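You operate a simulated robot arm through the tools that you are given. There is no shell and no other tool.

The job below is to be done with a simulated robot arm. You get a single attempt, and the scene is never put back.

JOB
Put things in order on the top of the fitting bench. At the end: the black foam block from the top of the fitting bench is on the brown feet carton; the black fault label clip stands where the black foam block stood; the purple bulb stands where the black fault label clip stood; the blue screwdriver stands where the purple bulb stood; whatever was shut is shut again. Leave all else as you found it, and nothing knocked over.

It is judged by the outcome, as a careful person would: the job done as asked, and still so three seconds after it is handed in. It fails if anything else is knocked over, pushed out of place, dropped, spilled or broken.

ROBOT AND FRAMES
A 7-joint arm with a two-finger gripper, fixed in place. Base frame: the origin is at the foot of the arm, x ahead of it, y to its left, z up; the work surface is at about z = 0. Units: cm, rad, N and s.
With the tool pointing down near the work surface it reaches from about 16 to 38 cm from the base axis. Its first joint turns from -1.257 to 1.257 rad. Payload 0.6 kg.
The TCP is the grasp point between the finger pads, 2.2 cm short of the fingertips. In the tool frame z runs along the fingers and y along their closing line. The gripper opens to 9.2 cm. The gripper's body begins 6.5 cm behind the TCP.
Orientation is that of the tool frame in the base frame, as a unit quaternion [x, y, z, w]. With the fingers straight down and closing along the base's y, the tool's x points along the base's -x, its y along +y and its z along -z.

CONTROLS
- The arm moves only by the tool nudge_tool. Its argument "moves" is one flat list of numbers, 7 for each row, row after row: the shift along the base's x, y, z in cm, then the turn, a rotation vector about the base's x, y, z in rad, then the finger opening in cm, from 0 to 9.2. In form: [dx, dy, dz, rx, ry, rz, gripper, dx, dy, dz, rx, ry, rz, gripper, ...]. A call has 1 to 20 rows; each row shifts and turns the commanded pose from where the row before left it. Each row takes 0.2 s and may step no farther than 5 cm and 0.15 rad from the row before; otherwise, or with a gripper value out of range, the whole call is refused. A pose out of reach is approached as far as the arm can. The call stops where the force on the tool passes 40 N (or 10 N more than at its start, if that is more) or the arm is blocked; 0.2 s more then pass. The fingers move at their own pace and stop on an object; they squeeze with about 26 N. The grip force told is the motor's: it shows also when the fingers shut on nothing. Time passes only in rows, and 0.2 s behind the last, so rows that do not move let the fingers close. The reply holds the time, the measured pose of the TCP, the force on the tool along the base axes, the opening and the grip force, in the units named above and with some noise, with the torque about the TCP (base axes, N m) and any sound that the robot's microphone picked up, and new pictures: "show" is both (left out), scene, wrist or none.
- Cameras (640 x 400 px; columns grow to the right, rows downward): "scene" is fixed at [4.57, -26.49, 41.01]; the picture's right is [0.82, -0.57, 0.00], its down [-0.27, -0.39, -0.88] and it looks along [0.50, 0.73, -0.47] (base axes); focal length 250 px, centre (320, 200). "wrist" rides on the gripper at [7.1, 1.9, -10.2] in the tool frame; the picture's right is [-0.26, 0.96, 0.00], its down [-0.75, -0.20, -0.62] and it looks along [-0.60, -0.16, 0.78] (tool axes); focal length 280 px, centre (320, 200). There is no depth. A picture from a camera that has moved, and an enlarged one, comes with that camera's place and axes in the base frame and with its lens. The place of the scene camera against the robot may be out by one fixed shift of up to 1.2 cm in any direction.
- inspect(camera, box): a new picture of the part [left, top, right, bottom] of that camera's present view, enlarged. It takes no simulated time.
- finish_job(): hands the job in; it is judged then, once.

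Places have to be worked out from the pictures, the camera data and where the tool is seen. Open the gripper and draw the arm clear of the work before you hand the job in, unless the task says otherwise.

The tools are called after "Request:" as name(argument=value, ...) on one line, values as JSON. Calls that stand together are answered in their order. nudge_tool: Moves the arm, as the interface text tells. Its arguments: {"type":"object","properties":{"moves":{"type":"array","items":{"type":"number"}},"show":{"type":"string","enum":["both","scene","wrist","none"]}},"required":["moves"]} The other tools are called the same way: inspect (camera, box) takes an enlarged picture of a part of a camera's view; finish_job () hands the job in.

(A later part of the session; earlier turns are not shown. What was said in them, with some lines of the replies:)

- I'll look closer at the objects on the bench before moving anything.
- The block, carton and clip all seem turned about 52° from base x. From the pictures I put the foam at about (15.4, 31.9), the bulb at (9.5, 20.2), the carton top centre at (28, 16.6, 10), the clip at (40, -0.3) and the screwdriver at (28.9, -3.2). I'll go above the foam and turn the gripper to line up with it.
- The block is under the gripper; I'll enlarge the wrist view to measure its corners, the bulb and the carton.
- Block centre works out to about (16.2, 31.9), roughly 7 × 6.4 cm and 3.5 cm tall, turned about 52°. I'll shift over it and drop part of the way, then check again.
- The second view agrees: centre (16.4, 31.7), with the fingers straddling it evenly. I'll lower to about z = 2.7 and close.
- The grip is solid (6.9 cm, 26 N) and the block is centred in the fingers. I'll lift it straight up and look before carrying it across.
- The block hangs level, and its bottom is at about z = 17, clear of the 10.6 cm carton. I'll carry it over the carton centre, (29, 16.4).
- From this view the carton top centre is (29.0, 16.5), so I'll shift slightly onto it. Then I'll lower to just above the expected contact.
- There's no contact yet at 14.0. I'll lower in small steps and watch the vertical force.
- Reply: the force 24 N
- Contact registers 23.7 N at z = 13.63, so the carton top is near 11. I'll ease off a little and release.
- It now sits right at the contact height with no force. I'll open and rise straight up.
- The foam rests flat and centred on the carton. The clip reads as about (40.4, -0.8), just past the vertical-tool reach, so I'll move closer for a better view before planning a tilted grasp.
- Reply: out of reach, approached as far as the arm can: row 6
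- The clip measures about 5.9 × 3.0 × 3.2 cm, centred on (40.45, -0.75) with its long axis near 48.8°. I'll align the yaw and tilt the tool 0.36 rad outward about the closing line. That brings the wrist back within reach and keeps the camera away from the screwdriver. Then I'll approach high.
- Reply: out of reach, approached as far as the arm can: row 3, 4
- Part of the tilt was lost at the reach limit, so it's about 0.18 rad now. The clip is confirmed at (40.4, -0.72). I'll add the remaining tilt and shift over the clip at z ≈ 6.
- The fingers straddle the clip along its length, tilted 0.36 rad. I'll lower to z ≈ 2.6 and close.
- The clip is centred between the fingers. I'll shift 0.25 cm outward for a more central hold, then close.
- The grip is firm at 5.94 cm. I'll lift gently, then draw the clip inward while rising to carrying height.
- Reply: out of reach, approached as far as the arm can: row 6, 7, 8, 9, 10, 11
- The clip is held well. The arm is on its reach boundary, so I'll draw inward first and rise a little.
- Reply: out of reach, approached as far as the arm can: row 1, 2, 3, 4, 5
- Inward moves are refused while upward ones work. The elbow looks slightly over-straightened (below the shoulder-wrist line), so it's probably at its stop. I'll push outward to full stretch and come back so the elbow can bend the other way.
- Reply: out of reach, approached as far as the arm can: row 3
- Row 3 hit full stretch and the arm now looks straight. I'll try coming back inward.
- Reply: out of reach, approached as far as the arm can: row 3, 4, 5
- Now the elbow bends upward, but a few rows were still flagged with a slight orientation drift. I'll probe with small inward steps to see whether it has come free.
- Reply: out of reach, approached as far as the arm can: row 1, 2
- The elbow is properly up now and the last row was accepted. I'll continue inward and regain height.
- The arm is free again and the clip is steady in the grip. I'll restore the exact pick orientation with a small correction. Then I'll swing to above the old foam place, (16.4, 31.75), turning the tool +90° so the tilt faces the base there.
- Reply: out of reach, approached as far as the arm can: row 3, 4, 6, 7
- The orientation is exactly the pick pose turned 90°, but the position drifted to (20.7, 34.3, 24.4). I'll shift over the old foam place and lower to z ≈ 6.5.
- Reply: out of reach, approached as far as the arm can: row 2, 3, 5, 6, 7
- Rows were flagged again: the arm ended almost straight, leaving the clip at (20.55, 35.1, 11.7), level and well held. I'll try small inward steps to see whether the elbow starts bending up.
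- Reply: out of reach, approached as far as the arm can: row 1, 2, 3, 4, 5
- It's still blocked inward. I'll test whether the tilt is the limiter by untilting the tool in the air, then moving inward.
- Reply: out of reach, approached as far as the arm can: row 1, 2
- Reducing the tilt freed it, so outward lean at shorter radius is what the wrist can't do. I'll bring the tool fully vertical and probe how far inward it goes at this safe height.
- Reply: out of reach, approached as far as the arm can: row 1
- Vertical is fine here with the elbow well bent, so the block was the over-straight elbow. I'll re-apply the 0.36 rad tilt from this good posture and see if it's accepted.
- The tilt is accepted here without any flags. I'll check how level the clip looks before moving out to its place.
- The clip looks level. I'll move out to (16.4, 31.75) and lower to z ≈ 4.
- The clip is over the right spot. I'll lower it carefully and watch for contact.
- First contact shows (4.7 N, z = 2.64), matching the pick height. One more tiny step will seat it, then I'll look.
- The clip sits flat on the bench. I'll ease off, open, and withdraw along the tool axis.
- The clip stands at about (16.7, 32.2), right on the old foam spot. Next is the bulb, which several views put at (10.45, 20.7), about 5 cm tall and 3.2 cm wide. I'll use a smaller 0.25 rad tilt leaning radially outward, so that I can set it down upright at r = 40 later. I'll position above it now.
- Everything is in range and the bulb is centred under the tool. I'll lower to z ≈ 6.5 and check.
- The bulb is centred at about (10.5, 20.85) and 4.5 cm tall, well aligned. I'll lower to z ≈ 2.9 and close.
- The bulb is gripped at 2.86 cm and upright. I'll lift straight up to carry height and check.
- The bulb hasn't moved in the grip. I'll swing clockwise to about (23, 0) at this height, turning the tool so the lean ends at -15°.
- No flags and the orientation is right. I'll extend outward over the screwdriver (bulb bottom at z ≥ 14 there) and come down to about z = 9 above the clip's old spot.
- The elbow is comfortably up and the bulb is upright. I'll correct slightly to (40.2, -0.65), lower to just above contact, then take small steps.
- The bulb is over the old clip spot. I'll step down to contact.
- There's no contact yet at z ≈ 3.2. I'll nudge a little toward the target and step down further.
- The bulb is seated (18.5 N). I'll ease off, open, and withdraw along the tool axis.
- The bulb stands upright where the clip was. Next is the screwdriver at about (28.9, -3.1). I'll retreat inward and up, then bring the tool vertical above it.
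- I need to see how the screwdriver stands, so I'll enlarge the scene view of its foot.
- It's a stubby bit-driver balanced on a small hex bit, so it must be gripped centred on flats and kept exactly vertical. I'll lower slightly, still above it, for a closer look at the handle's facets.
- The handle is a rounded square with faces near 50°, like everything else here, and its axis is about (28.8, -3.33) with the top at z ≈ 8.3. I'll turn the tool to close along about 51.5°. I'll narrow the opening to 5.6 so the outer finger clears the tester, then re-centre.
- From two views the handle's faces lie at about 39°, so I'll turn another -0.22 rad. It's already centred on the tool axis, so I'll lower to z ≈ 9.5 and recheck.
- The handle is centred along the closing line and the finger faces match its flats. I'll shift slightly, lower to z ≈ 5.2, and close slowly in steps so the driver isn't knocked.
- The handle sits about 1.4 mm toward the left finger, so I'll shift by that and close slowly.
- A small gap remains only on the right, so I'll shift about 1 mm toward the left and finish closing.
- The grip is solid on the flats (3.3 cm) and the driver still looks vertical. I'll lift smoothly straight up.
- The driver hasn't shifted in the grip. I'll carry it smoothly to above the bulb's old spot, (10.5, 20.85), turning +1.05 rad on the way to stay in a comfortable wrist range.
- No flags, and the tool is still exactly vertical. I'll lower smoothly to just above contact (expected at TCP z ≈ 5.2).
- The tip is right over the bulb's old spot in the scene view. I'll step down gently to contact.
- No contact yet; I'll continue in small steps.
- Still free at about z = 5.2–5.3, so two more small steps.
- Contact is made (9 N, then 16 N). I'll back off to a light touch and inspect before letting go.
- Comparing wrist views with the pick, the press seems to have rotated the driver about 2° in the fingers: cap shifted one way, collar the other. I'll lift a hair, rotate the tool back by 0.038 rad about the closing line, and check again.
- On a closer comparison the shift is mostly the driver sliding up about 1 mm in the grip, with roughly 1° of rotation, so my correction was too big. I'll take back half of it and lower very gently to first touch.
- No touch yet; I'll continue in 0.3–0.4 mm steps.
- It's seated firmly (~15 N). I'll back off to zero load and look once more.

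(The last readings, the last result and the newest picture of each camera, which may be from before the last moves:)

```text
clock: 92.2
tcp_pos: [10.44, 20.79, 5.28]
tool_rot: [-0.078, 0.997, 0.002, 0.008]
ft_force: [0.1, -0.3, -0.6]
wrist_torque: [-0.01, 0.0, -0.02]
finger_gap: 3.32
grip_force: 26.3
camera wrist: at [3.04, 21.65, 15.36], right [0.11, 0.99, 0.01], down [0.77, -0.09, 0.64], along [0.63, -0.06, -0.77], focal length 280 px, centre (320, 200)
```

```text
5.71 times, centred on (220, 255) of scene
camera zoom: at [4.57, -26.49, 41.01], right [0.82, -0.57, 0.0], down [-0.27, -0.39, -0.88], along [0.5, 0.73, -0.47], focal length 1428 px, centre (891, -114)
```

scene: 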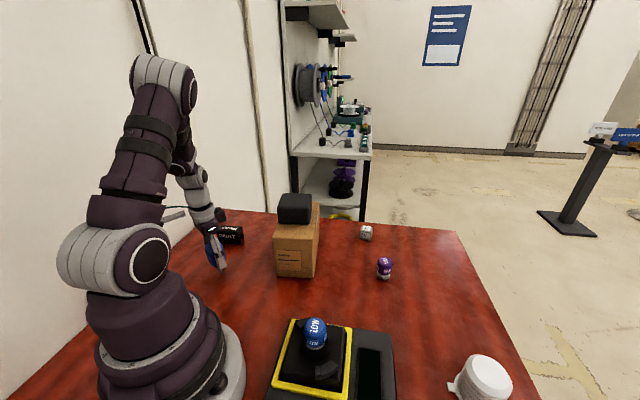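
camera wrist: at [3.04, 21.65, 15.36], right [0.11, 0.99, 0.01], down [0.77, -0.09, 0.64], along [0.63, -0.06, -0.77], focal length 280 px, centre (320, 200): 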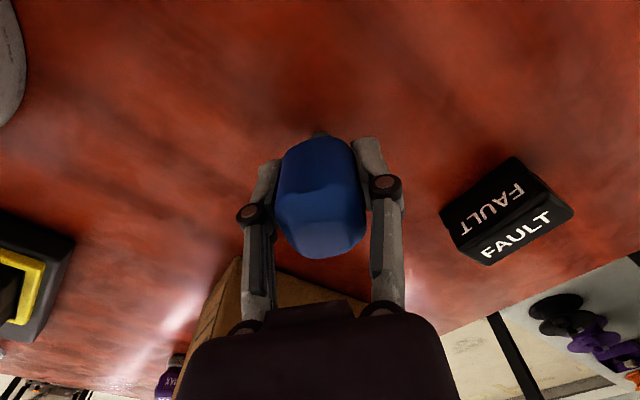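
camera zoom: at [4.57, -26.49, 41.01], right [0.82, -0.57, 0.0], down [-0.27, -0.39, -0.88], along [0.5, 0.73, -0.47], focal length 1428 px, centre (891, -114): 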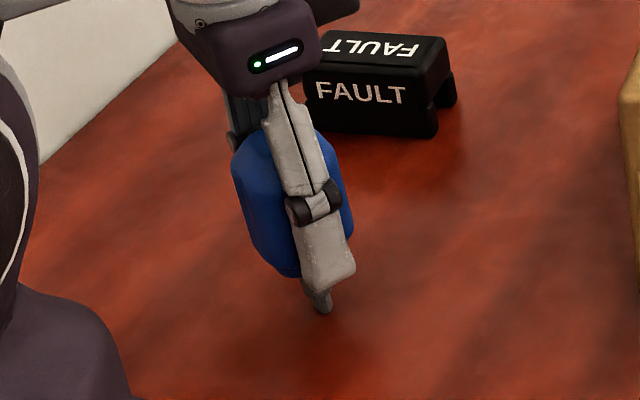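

Compared with the pick, the cap has moved right and the collar left: about 0.03 rad of lean along the closing line, which fits the side force I saw while pressing. I'll raise 1 mm, rotate the tool to cancel it, return to this just-touching height, and check.

Request:
nudge_tool(moves=[0, 0, 0.15, 0, 0, 0, 2.8, 0, 0, 0, 0.015, 0.0023, 0, 2.8, 0, 0, 0, 0.015, 0.0023, 0, 2.8, 0, 0, 0, 0, 0, 0, 2.8, 0, 0, -0.14, 0, 0, 0, 2.8, 0, 0, 0, 0, 0, 0, 2.8])

Request:
inspect(camera="wrist", box=[192, 90, 448, 250])

Request:
inspect(camera="scene", box=[185, 220, 255, 290])

```text
clock: 93.6
tcp_pos: [10.6, 20.93, 5.36]
tool_rot: [-0.078, 0.997, 0.017, 0.007]
ft_force: [0.2, 0.6, -0.7]
wrist_torque: [0.0, 0.04, 0.0]
finger_gap: 3.31
grip_force: 26.1
camera wrist: at [3.19, 21.32, 15.48], right [0.11, 0.99, 0.04], down [0.77, -0.11, 0.63], along [0.63, -0.04, -0.78], focal length 280 px, centre (320, 200)
```

scene: 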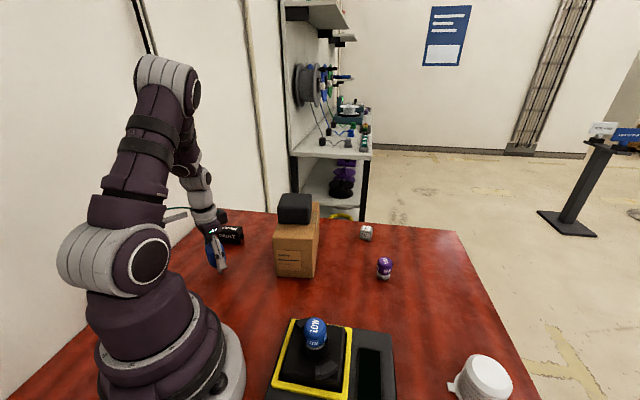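
wrist: 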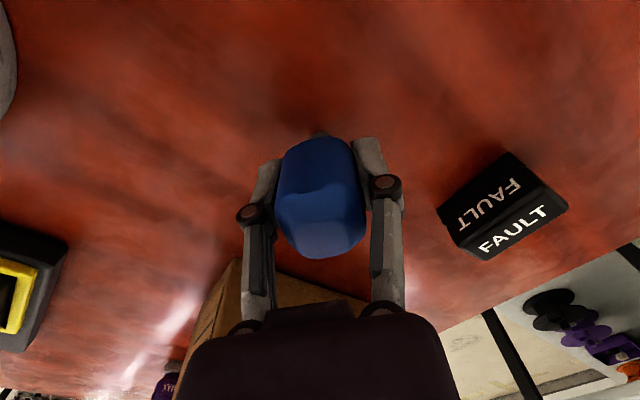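

```text
2.50 times, centred on (320, 170) of wrist
camera zoom: at [3.19, 21.32, 15.48], right [0.11, 0.99, 0.04], down [0.77, -0.11, 0.63], along [0.63, -0.04, -0.78], focal length 701 px, centre (320, 275)
```

zoom: 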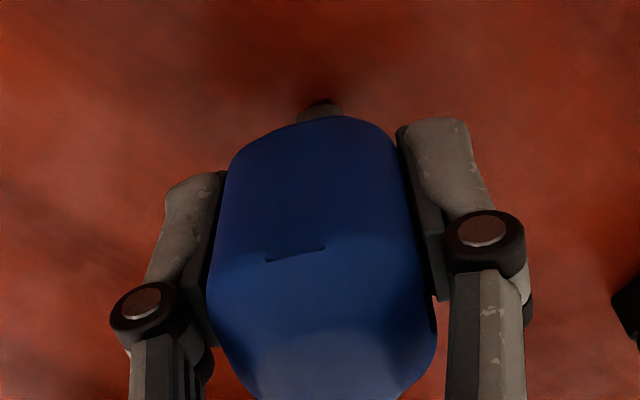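

```text
5.71 times, centred on (220, 255) of scene
camera zoom: at [4.57, -26.49, 41.01], right [0.82, -0.57, 0.0], down [-0.27, -0.39, -0.88], along [0.5, 0.73, -0.47], focal length 1428 px, centre (891, -114)
```

zoom: 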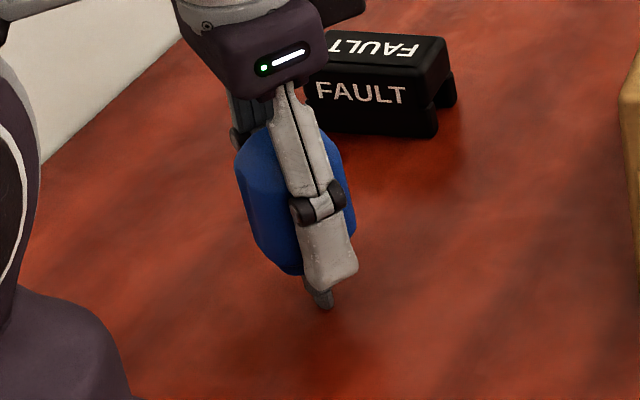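

The readings are quiet and the driver looks upright, with the tip within a fraction of a millimetre of the bench. I'll open very gradually and look before moving away.

Request:
nudge_tool(moves=[0, 0, -0.02, 0, 0, 0, 2.8, 0, 0, 0, 0, 0, 0, 3.3, 0, 0, 0, 0, 0, 0, 3.35, 0, 0, 0, 0, 0, 0, 3.4, 0, 0, 0, 0, 0, 0, 3.45, 0, 0, 0, 0, 0, 0, 3.5, 0, 0, 0, 0, 0, 0, 3.5])

Request:
inspect(camera="wrist", box=[192, 90, 448, 250])

Request:
inspect(camera="scene", box=[185, 220, 255, 290])

```text
clock: 95.2
tcp_pos: [10.69, 20.87, 5.37]
tool_rot: [-0.078, 0.997, 0.016, 0.006]
ft_force: [-0.1, 0.9, -0.2]
wrist_torque: [-0.05, -0.02, 0.02]
finger_gap: 3.53
grip_force: 0.1
camera wrist: at [3.23, 21.31, 15.45], right [0.11, 0.99, 0.03], down [0.77, -0.11, 0.63], along [0.63, -0.04, -0.78], focal length 280 px, centre (320, 200)
```

scene: 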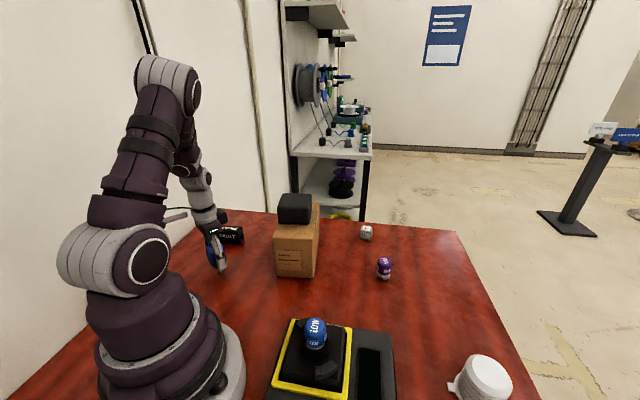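
wrist: 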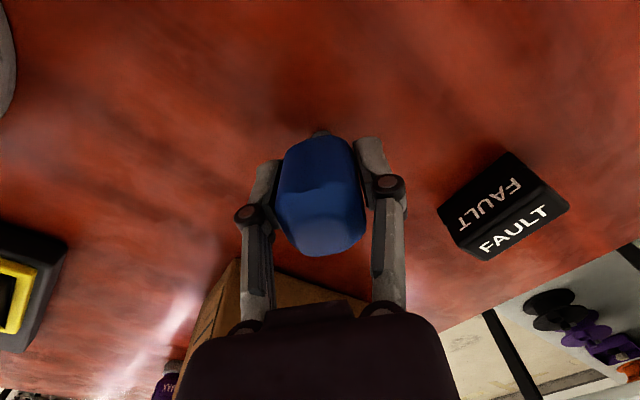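

```text
2.50 times, centred on (320, 170) of wrist
camera zoom: at [3.23, 21.31, 15.45], right [0.11, 0.99, 0.03], down [0.77, -0.11, 0.63], along [0.63, -0.04, -0.78], focal length 701 px, centre (320, 275)
```

zoom: 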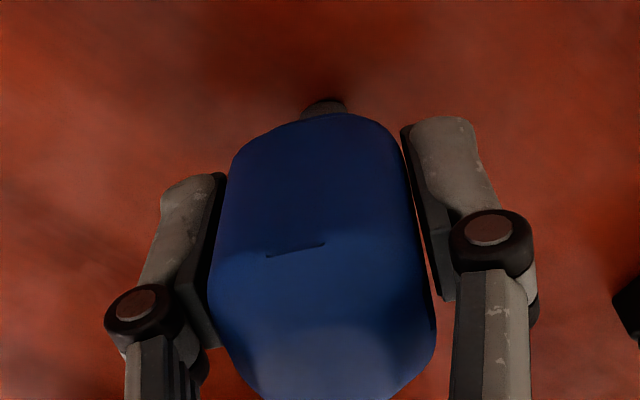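

```text
5.71 times, centred on (220, 255) of scene
camera zoom: at [4.57, -26.49, 41.01], right [0.82, -0.57, 0.0], down [-0.27, -0.39, -0.88], along [0.5, 0.73, -0.47], focal length 1428 px, centre (891, -114)
```

zoom: 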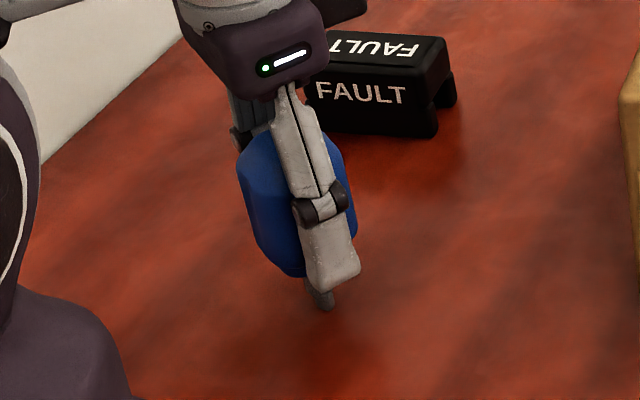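

The driver dropped about 1 mm onto its tip and the fingers carry no load. I'll open a little more and check that the handle stays still in the wrist view.

Request:
nudge_tool(moves=[0, 0, 0, 0, 0, 0, 3.6, 0, 0, 0, 0, 0, 0, 3.7, 0, 0, 0, 0, 0, 0, 3.8, 0, 0, 0, 0, 0, 0, 3.8, 0, 0, 0, 0, 0, 0, 3.8], show="wrist")

Request:
inspect(camera="wrist", box=[192, 90, 448, 250])

Request:
inspect(camera="scene", box=[185, 220, 255, 290])

```text
clock: 96.4
tcp_pos: [10.62, 20.85, 5.32]
tool_rot: [-0.077, 0.997, 0.016, 0.006]
ft_force: [0.0, -0.8, -0.4]
wrist_torque: [0.0, 0.0, -0.01]
finger_gap: 3.82
grip_force: 0.1
camera wrist: at [3.23, 21.31, 15.45], right [0.11, 0.99, 0.03], down [0.77, -0.11, 0.63], along [0.63, -0.04, -0.78], focal length 280 px, centre (320, 200)
```

wrist: 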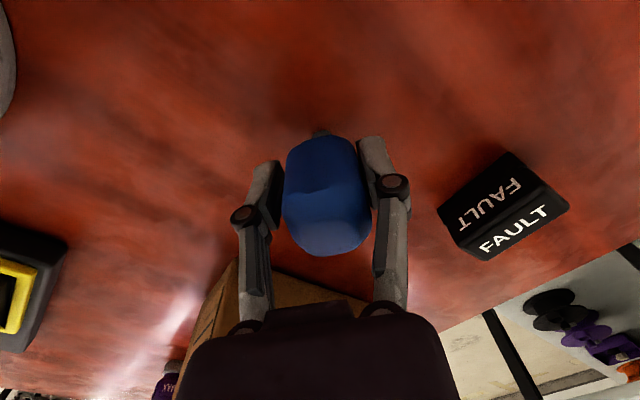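

```text
2.50 times, centred on (320, 170) of wrist
camera zoom: at [3.23, 21.31, 15.45], right [0.11, 0.99, 0.03], down [0.77, -0.11, 0.63], along [0.63, -0.04, -0.78], focal length 701 px, centre (320, 275)
```

zoom: 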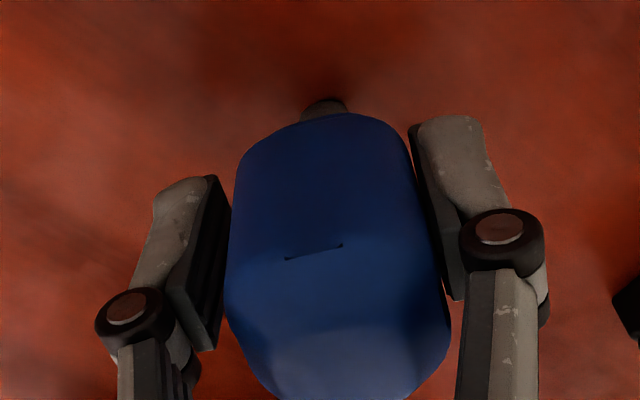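

```text
5.71 times, centred on (220, 255) of scene
camera zoom: at [4.57, -26.49, 41.01], right [0.82, -0.57, 0.0], down [-0.27, -0.39, -0.88], along [0.5, 0.73, -0.47], focal length 1428 px, centre (891, -114)
```

zoom: 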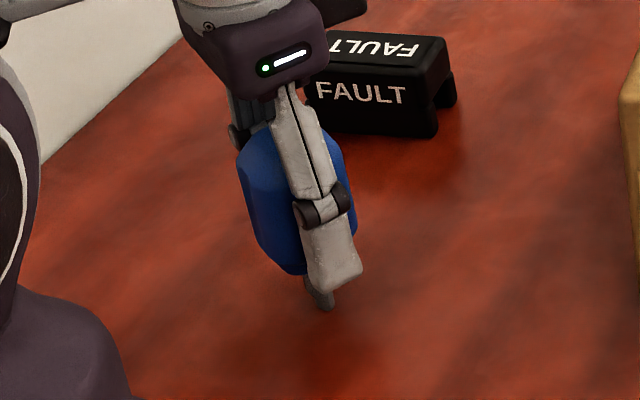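

The handle tipped toward the right pad and is resting on it, so it wasn't balanced yet. I'll close back gently to contain it, return the tool to exactly vertical, and regrip so the flat pads re-square it.

Request:
nudge_tool(moves=[0, 0, 0, 0, 0, 0, 3.7, 0, 0, 0, 0, 0, 0, 3.6, 0, 0, 0, 0, 0, 0, 3.5, 0, 0, 0, 0, 0, 0, 3.45, 0, 0, 0, -0.011, 0.0045, 0, 3.45, 0, 0, 0, -0.011, 0.0045, 0, 3.45, 0, 0, 0, -0.0106, 0.0044, 0, 3.45, 0, 0, 0, 0, 0, 0, 3.45], show="wrist")

Request:
inspect(camera="wrist", box=[192, 90, 448, 250])

```text
clock: 98.2
tcp_pos: [10.66, 20.74, 5.12]
tool_rot: [-0.077, 0.997, 0.001, -0.001]
ft_force: [0.0, 0.4, -0.4]
wrist_torque: [-0.04, 0.03, 0.02]
finger_gap: 3.47
grip_force: 0.1
camera wrist: at [3.38, 21.6, 15.46], right [0.11, 0.99, 0.0], down [0.78, -0.09, 0.62], along [0.62, -0.07, -0.78], focal length 280 px, centre (320, 200)
```

wrist: 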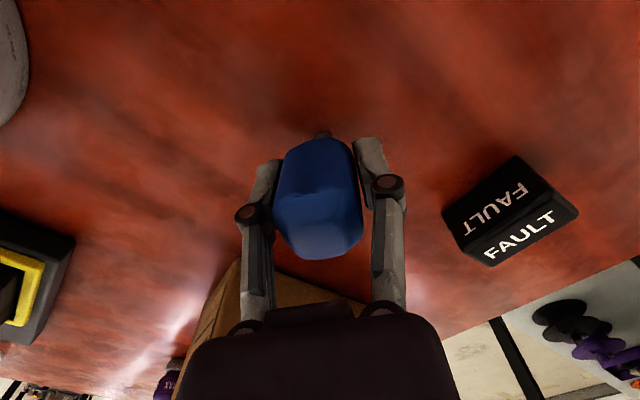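

```text
2.50 times, centred on (320, 170) of wrist
camera zoom: at [3.38, 21.6, 15.46], right [0.11, 0.99, 0.0], down [0.78, -0.09, 0.62], along [0.62, -0.07, -0.78], focal length 701 px, centre (320, 275)
```

zoom: 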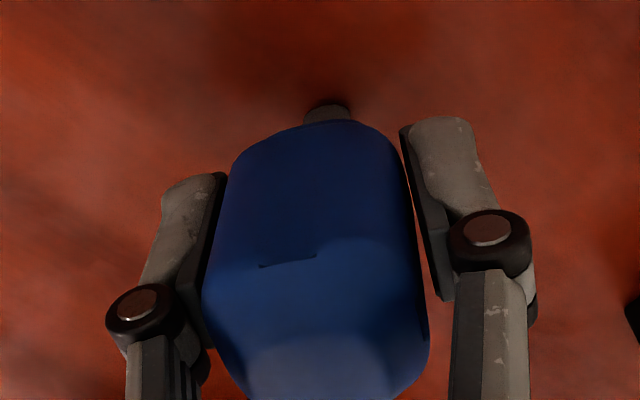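

With the tool vertical, the handle now looks nearly upright and perhaps free between the pads. I'll open by just 1.5 mm and see whether it moves.

Request:
nudge_tool(moves=[0, 0, 0, 0, 0, 0, 3.52, 0, 0, 0, 0, 0, 0, 3.6, 0, 0, 0, 0, 0, 0, 3.6, 0, 0, 0, 0, 0, 0, 3.6], show="none")

Request:
inspect(camera="wrist", box=[192, 90, 448, 250])

Request:
inspect(camera="scene", box=[185, 220, 255, 290])

```text
clock: 99.2
tcp_pos: [10.55, 20.87, 5.19]
tool_rot: [-0.077, 0.997, 0.001, -0.001]
ft_force: [-0.3, 0.2, 0.4]
wrist_torque: [-0.01, 0.05, 0.02]
finger_gap: 3.58
grip_force: 0.1
```

```text
2.50 times, centred on (320, 170) of wrist
camera zoom: at [3.37, 21.6, 15.46], right [0.11, 0.99, 0.0], down [0.78, -0.09, 0.62], along [0.62, -0.07, -0.78], focal length 701 px, centre (320, 275)
```

zoom: 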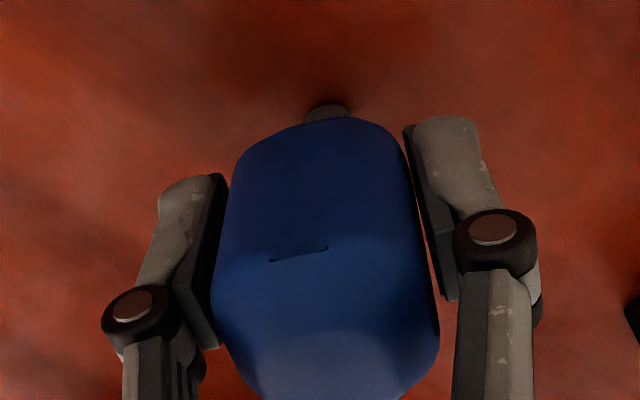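

```text
5.71 times, centred on (220, 255) of scene
camera zoom: at [4.57, -26.49, 41.01], right [0.82, -0.57, 0.0], down [-0.27, -0.39, -0.88], along [0.5, 0.73, -0.47], focal length 1428 px, centre (891, -114)
```

zoom: 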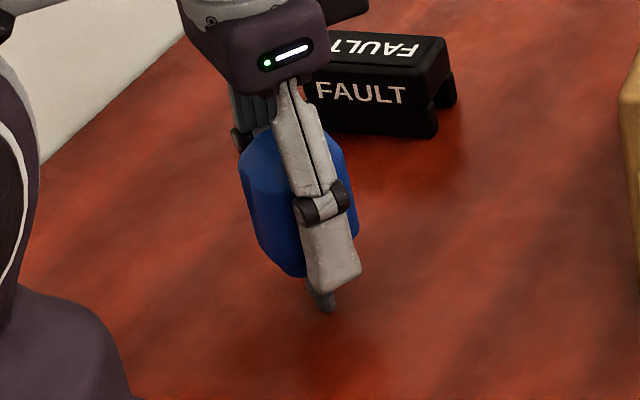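

The handle is rocking slightly. I'll hold still for a second and look again to see where it settles.

Request:
nudge_tool(moves=[0, 0, 0, 0, 0, 0, 3.6, 0, 0, 0, 0, 0, 0, 3.6, 0, 0, 0, 0, 0, 0, 3.6, 0, 0, 0, 0, 0, 0, 3.6, 0, 0, 0, 0, 0, 0, 3.6], show="none")

Request:
inspect(camera="wrist", box=[192, 90, 448, 250])

Request:
nudge_tool(moves=[0, 0, 0, 0, 0, 0, 3.6], show="none")

Request:
inspect(camera="wrist", box=[192, 90, 448, 250])

```text
clock: 100.4
tcp_pos: [10.67, 20.74, 5.25]
tool_rot: [-0.077, 0.997, 0.0, -0.001]
ft_force: [0.7, -0.9, -0.8]
wrist_torque: [-0.04, 0.02, 0.03]
finger_gap: 3.59
grip_force: 0.0
```

```text
2.50 times, centred on (320, 170) of wrist
camera zoom: at [3.37, 21.6, 15.46], right [0.11, 0.99, 0.0], down [0.78, -0.09, 0.62], along [0.62, -0.07, -0.78], focal length 701 px, centre (320, 275)
```

zoom: 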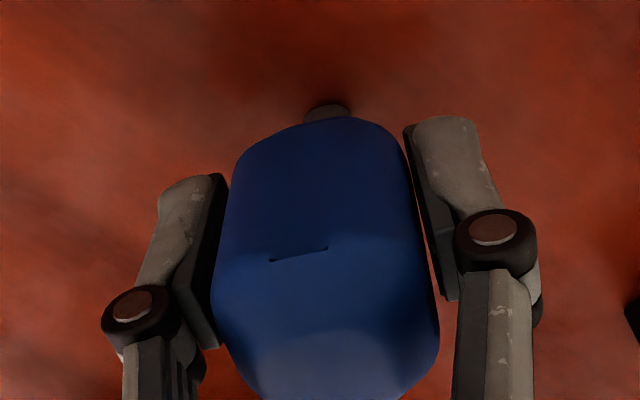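

```text
clock: 100.8
tcp_pos: [10.64, 20.81, 5.22]
tool_rot: [-0.078, 0.997, 0.001, -0.001]
ft_force: [-0.9, 0.6, 0.7]
wrist_torque: [-0.03, -0.01, -0.02]
finger_gap: 3.6
grip_force: 0.1
```

```text
2.50 times, centred on (320, 170) of wrist
camera zoom: at [3.37, 21.6, 15.46], right [0.11, 0.99, 0.0], down [0.78, -0.09, 0.62], along [0.62, -0.07, -0.78], focal length 701 px, centre (320, 275)
```

zoom: 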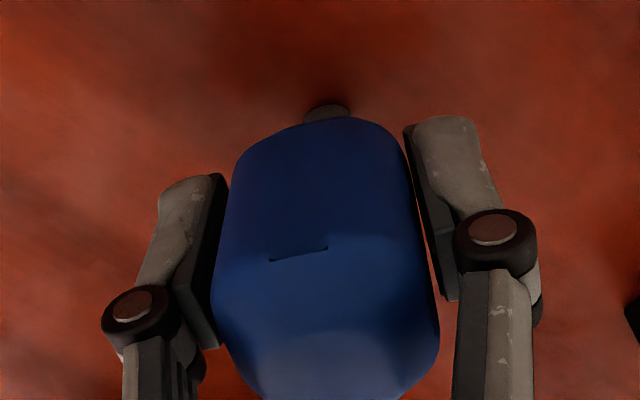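

It's completely still, and it's at the same spot it took when I opened to 3.8 earlier. So that's its own upright stance, not leaning on a pad. I'll open a little further to confirm it stays put.

Request:
nudge_tool(moves=[0, 0, 0, 0, 0, 0, 3.7, 0, 0, 0, 0, 0, 0, 3.8, 0, 0, 0, 0, 0, 0, 3.9, 0, 0, 0, 0, 0, 0, 3.9, 0, 0, 0, 0, 0, 0, 3.9], show="none")

Request:
inspect(camera="wrist", box=[192, 90, 448, 250])

```text
clock: 102.0
tcp_pos: [10.56, 20.87, 5.13]
tool_rot: [-0.078, 0.997, 0.001, -0.001]
ft_force: [0.1, -0.3, -0.5]
wrist_torque: [0.02, 0.01, 0.0]
finger_gap: 3.91
grip_force: 0.1
```

```text
2.50 times, centred on (320, 170) of wrist
camera zoom: at [3.37, 21.6, 15.46], right [0.11, 0.99, 0.0], down [0.78, -0.09, 0.62], along [0.62, -0.07, -0.78], focal length 701 px, centre (320, 275)
```

zoom: 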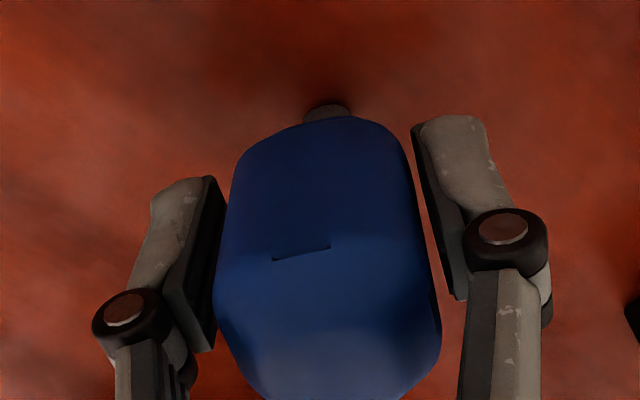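

Both gaps opened and the handle stayed put, so it stands on its own. I'll open to 5.6 in steps and check again.

Request:
nudge_tool(moves=[0, 0, 0, 0, 0, 0, 4.2, 0, 0, 0, 0, 0, 0, 4.6, 0, 0, 0, 0, 0, 0, 5.0, 0, 0, 0, 0, 0, 0, 5.6, 0, 0, 0, 0, 0, 0, 6.2, 0, 0, 0, 0, 0, 0, 6.2])

Request:
inspect(camera="wrist", box=[192, 90, 448, 250])

Request:
inspect(camera="scene", box=[185, 220, 255, 290])

```text
clock: 103.4
tcp_pos: [10.72, 20.9, 5.15]
tool_rot: [-0.077, 0.997, 0.0, -0.001]
ft_force: [0.2, 0.7, 0.3]
wrist_torque: [0.04, 0.0, 0.0]
finger_gap: 6.2
grip_force: 0.1
camera wrist: at [3.37, 21.6, 15.46], right [0.11, 0.99, 0.0], down [0.78, -0.09, 0.62], along [0.62, -0.07, -0.78], focal length 280 px, centre (320, 200)
```

scene: 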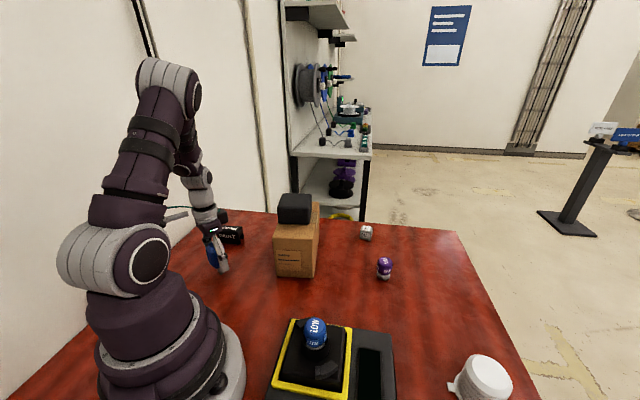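
wrist: 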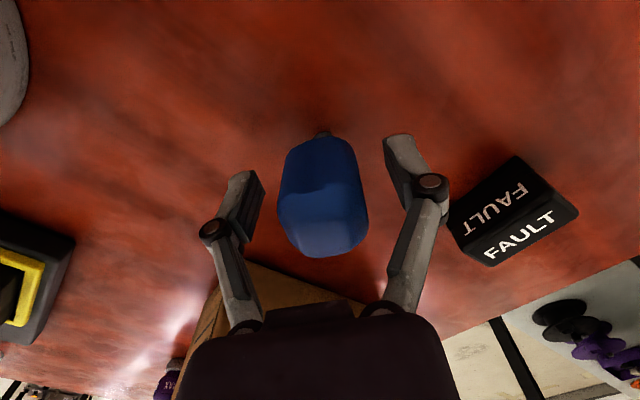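

```text
2.50 times, centred on (320, 170) of wrist
camera zoom: at [3.37, 21.6, 15.46], right [0.11, 0.99, 0.0], down [0.78, -0.09, 0.62], along [0.62, -0.07, -0.78], focal length 701 px, centre (320, 275)
```

zoom: 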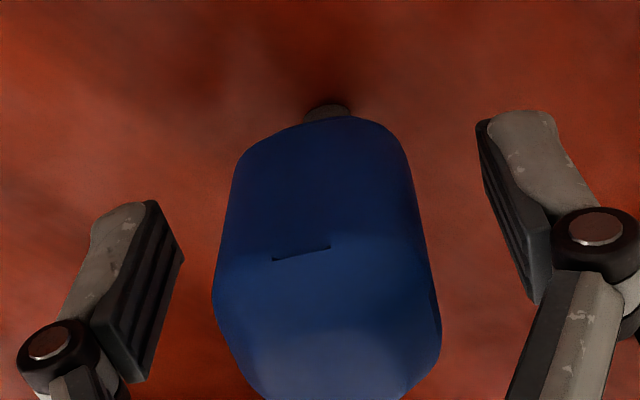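

```text
5.71 times, centred on (220, 255) of scene
camera zoom: at [4.57, -26.49, 41.01], right [0.82, -0.57, 0.0], down [-0.27, -0.39, -0.88], along [0.5, 0.73, -0.47], focal length 1428 px, centre (891, -114)
```

zoom: 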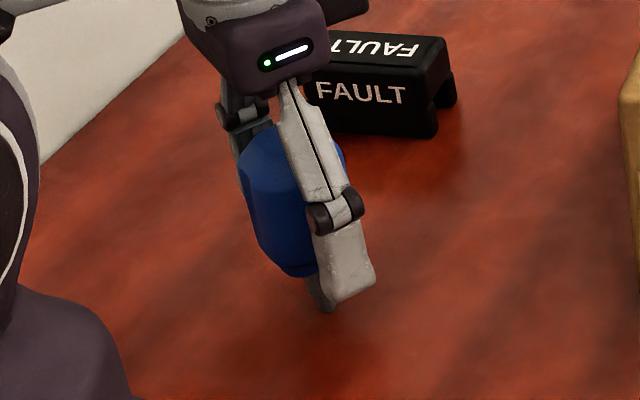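

The driver is freestanding with clear gaps on both sides. I'll rise straight up slowly.

Request:
nudge_tool(moves=[0, 0, 0.5, 0, 0, 0, 6.2, 0, 0, 1, 0, 0, 0, 6.2, 0, 0, 1.5, 0, 0, 0, 6.2, 0, 0, 1.5, 0, 0, 0, 6.2, 0, 0, 2, 0, 0, 0, 6.2, 0, 0, 2.5, 0, 0, 0, 6.2, 0, 0, 2.5, 0, 0, 0, 6.2, 0, 0, 2, 0, 0, 0, 6.2, 0, 0, 0, 0, 0, 0, 6.2])

Request:
inspect(camera="scene", box=[180, 190, 330, 290])

```text
clock: 105.4
tcp_pos: [10.69, 20.96, 18.77]
tool_rot: [-0.078, 0.997, 0.001, -0.001]
ft_force: [0.3, 0.0, -0.1]
wrist_torque: [-0.03, -0.03, -0.01]
finger_gap: 6.21
grip_force: 0.0
camera wrist: at [3.35, 21.76, 29.1], right [0.11, 0.99, 0.0], down [0.78, -0.09, 0.62], along [0.62, -0.07, -0.78], focal length 280 px, centre (320, 200)
```

scene: 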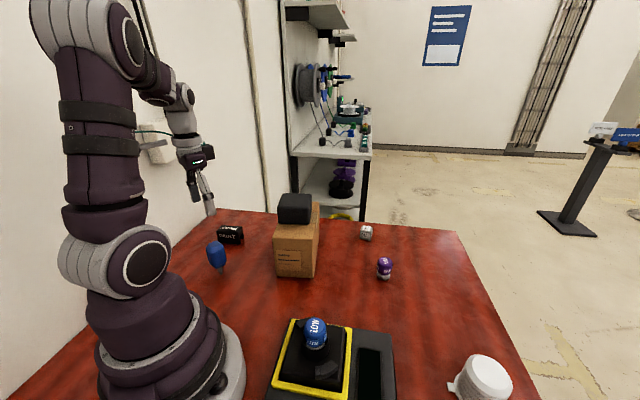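
wrist: 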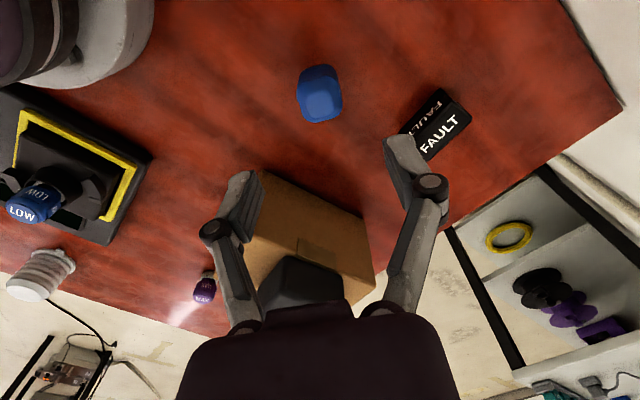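

```text
4.00 times, centred on (255, 240) of scene
camera zoom: at [4.57, -26.49, 41.01], right [0.82, -0.57, 0.0], down [-0.27, -0.39, -0.88], along [0.5, 0.73, -0.47], focal length 999 px, centre (580, 40)
```

zoom: 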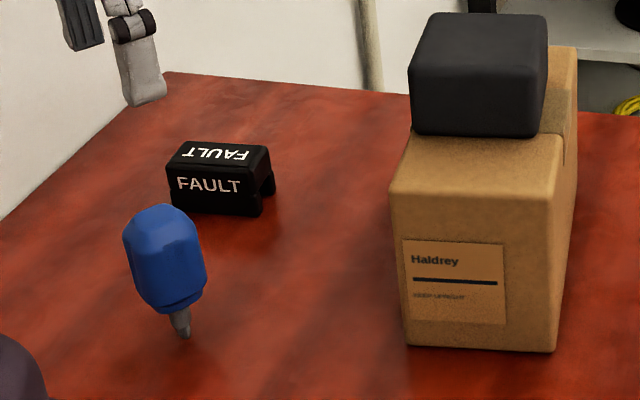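

All four items are placed and the driver stands firmly. I'll draw the arm up and clear to about its starting pose and check everything once more.

Request:
nudge_tool(moves=[0, 0, 2, 0, 0, 0, 6.2, 0.5, -1, 2, 0, 0, 0, 6.2, 1.4, -2.3, 2, 0, 0, -0.03, 6.2, 1.6, -2.6, 2, 0, 0, -0.05, 9.2, 1.6, -2.6, 1.5, 0, 0, -0.05, 9.2, 1.6, -2.6, 1.5, 0, 0, -0.03, 9.2, 1.4, -2.3, 1, 0, 0, 0, 9.2, 0.4, -1, 0.5, 0, 0, 0, 9.2, 0, 0, 0, 0, 0, 0, 9.2, 0, 0, 0, 0, 0, 0, 9.2, 0, 0, 0, 0, 0, 0, 9.2, 0, 0, 0, 0, 0, 0, 9.2])

Request:
inspect(camera="scene", box=[180, 190, 420, 340])

Request:
inspect(camera="scene", box=[180, 210, 276, 290])

```text
clock: 108.0
tcp_pos: [19.03, 6.28, 31.31]
tool_rot: [0.001, 1.0, 0.001, -0.001]
ft_force: [-0.5, 0.1, -0.1]
wrist_torque: [0.03, 0.0, 0.0]
finger_gap: 9.21
grip_force: 0.0
camera wrist: at [11.94, 8.18, 41.52], right [0.27, 0.96, 0.0], down [0.75, -0.21, 0.62], along [0.6, -0.17, -0.78], focal length 280 px, centre (320, 200)
```

scene: 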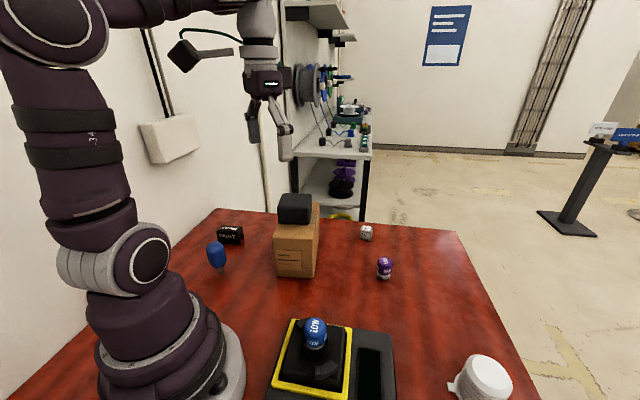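
wrist: 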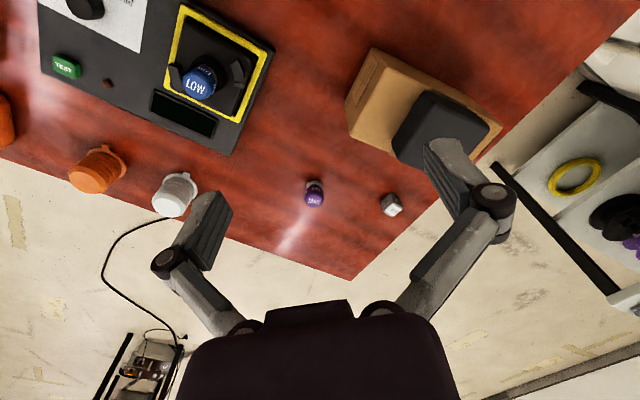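

```text
2.67 times, centred on (300, 265) of scene
camera zoom: at [4.57, -26.49, 41.01], right [0.82, -0.57, 0.0], down [-0.27, -0.39, -0.88], along [0.5, 0.73, -0.47], focal length 666 px, centre (373, 27)
```

zoom: 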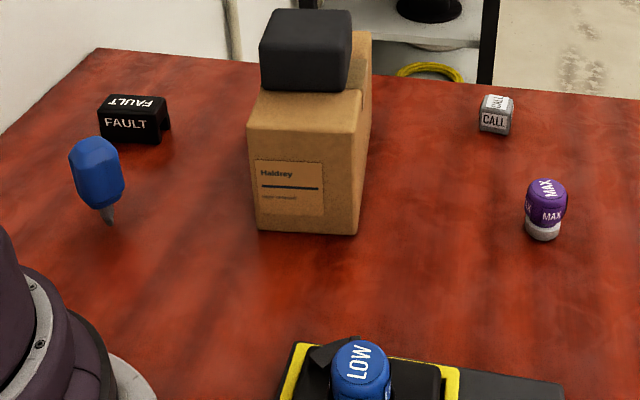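

```text
5.00 times, centred on (228, 250) of scene
camera zoom: at [4.57, -26.49, 41.01], right [0.82, -0.57, 0.0], down [-0.27, -0.39, -0.88], along [0.5, 0.73, -0.47], focal length 1249 px, centre (780, -50)
```

zoom: 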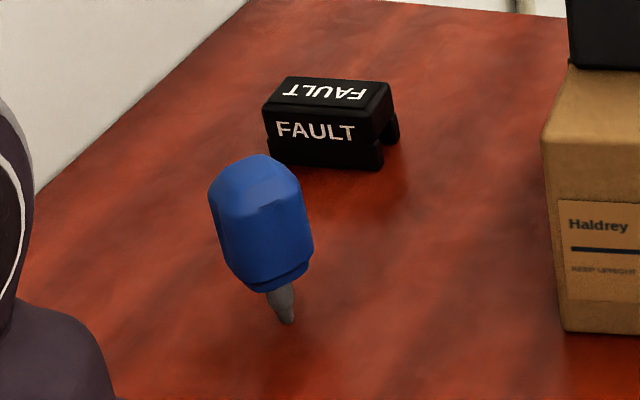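

The final view shows the foam on the carton, the clip on the old foam spot, the bulb on the old clip spot and the driver upright on the old bulb spot. Nothing else has moved, and the gripper is open and clear, so I'm handing in.

Request:
finish_job()

```text
The job is handed in.
```

The bench is set out as you asked and the job is handed in. Everything was standing in place in the last view, with the gripper open and the arm back near its starting pose.

| Item | Where it is now |
|---|---|
| Black foam block | flat on top of the brown carton, near the centre |
| Black fault label clip | where the foam block stood, about 0.5 cm off and turned 90° from how it faced before |
| Purple bulb | where the clip stood, upright |
| Blue screwdriver | where the purple bulb stood, upright, about 0.4 cm off |

- **Screwdriver:** it stands on its narrow bit, so it is the item most easily knocked over. It rocked a little between the fingers when I first let go. It then settled and hadn't moved in the views after that.
- **Nothing to shut:** I didn't open anything, and the carton stayed closed throughout.
- **Everything else:** the carton, the CALL cube and the other things on the bench look unmoved compared with the first view.
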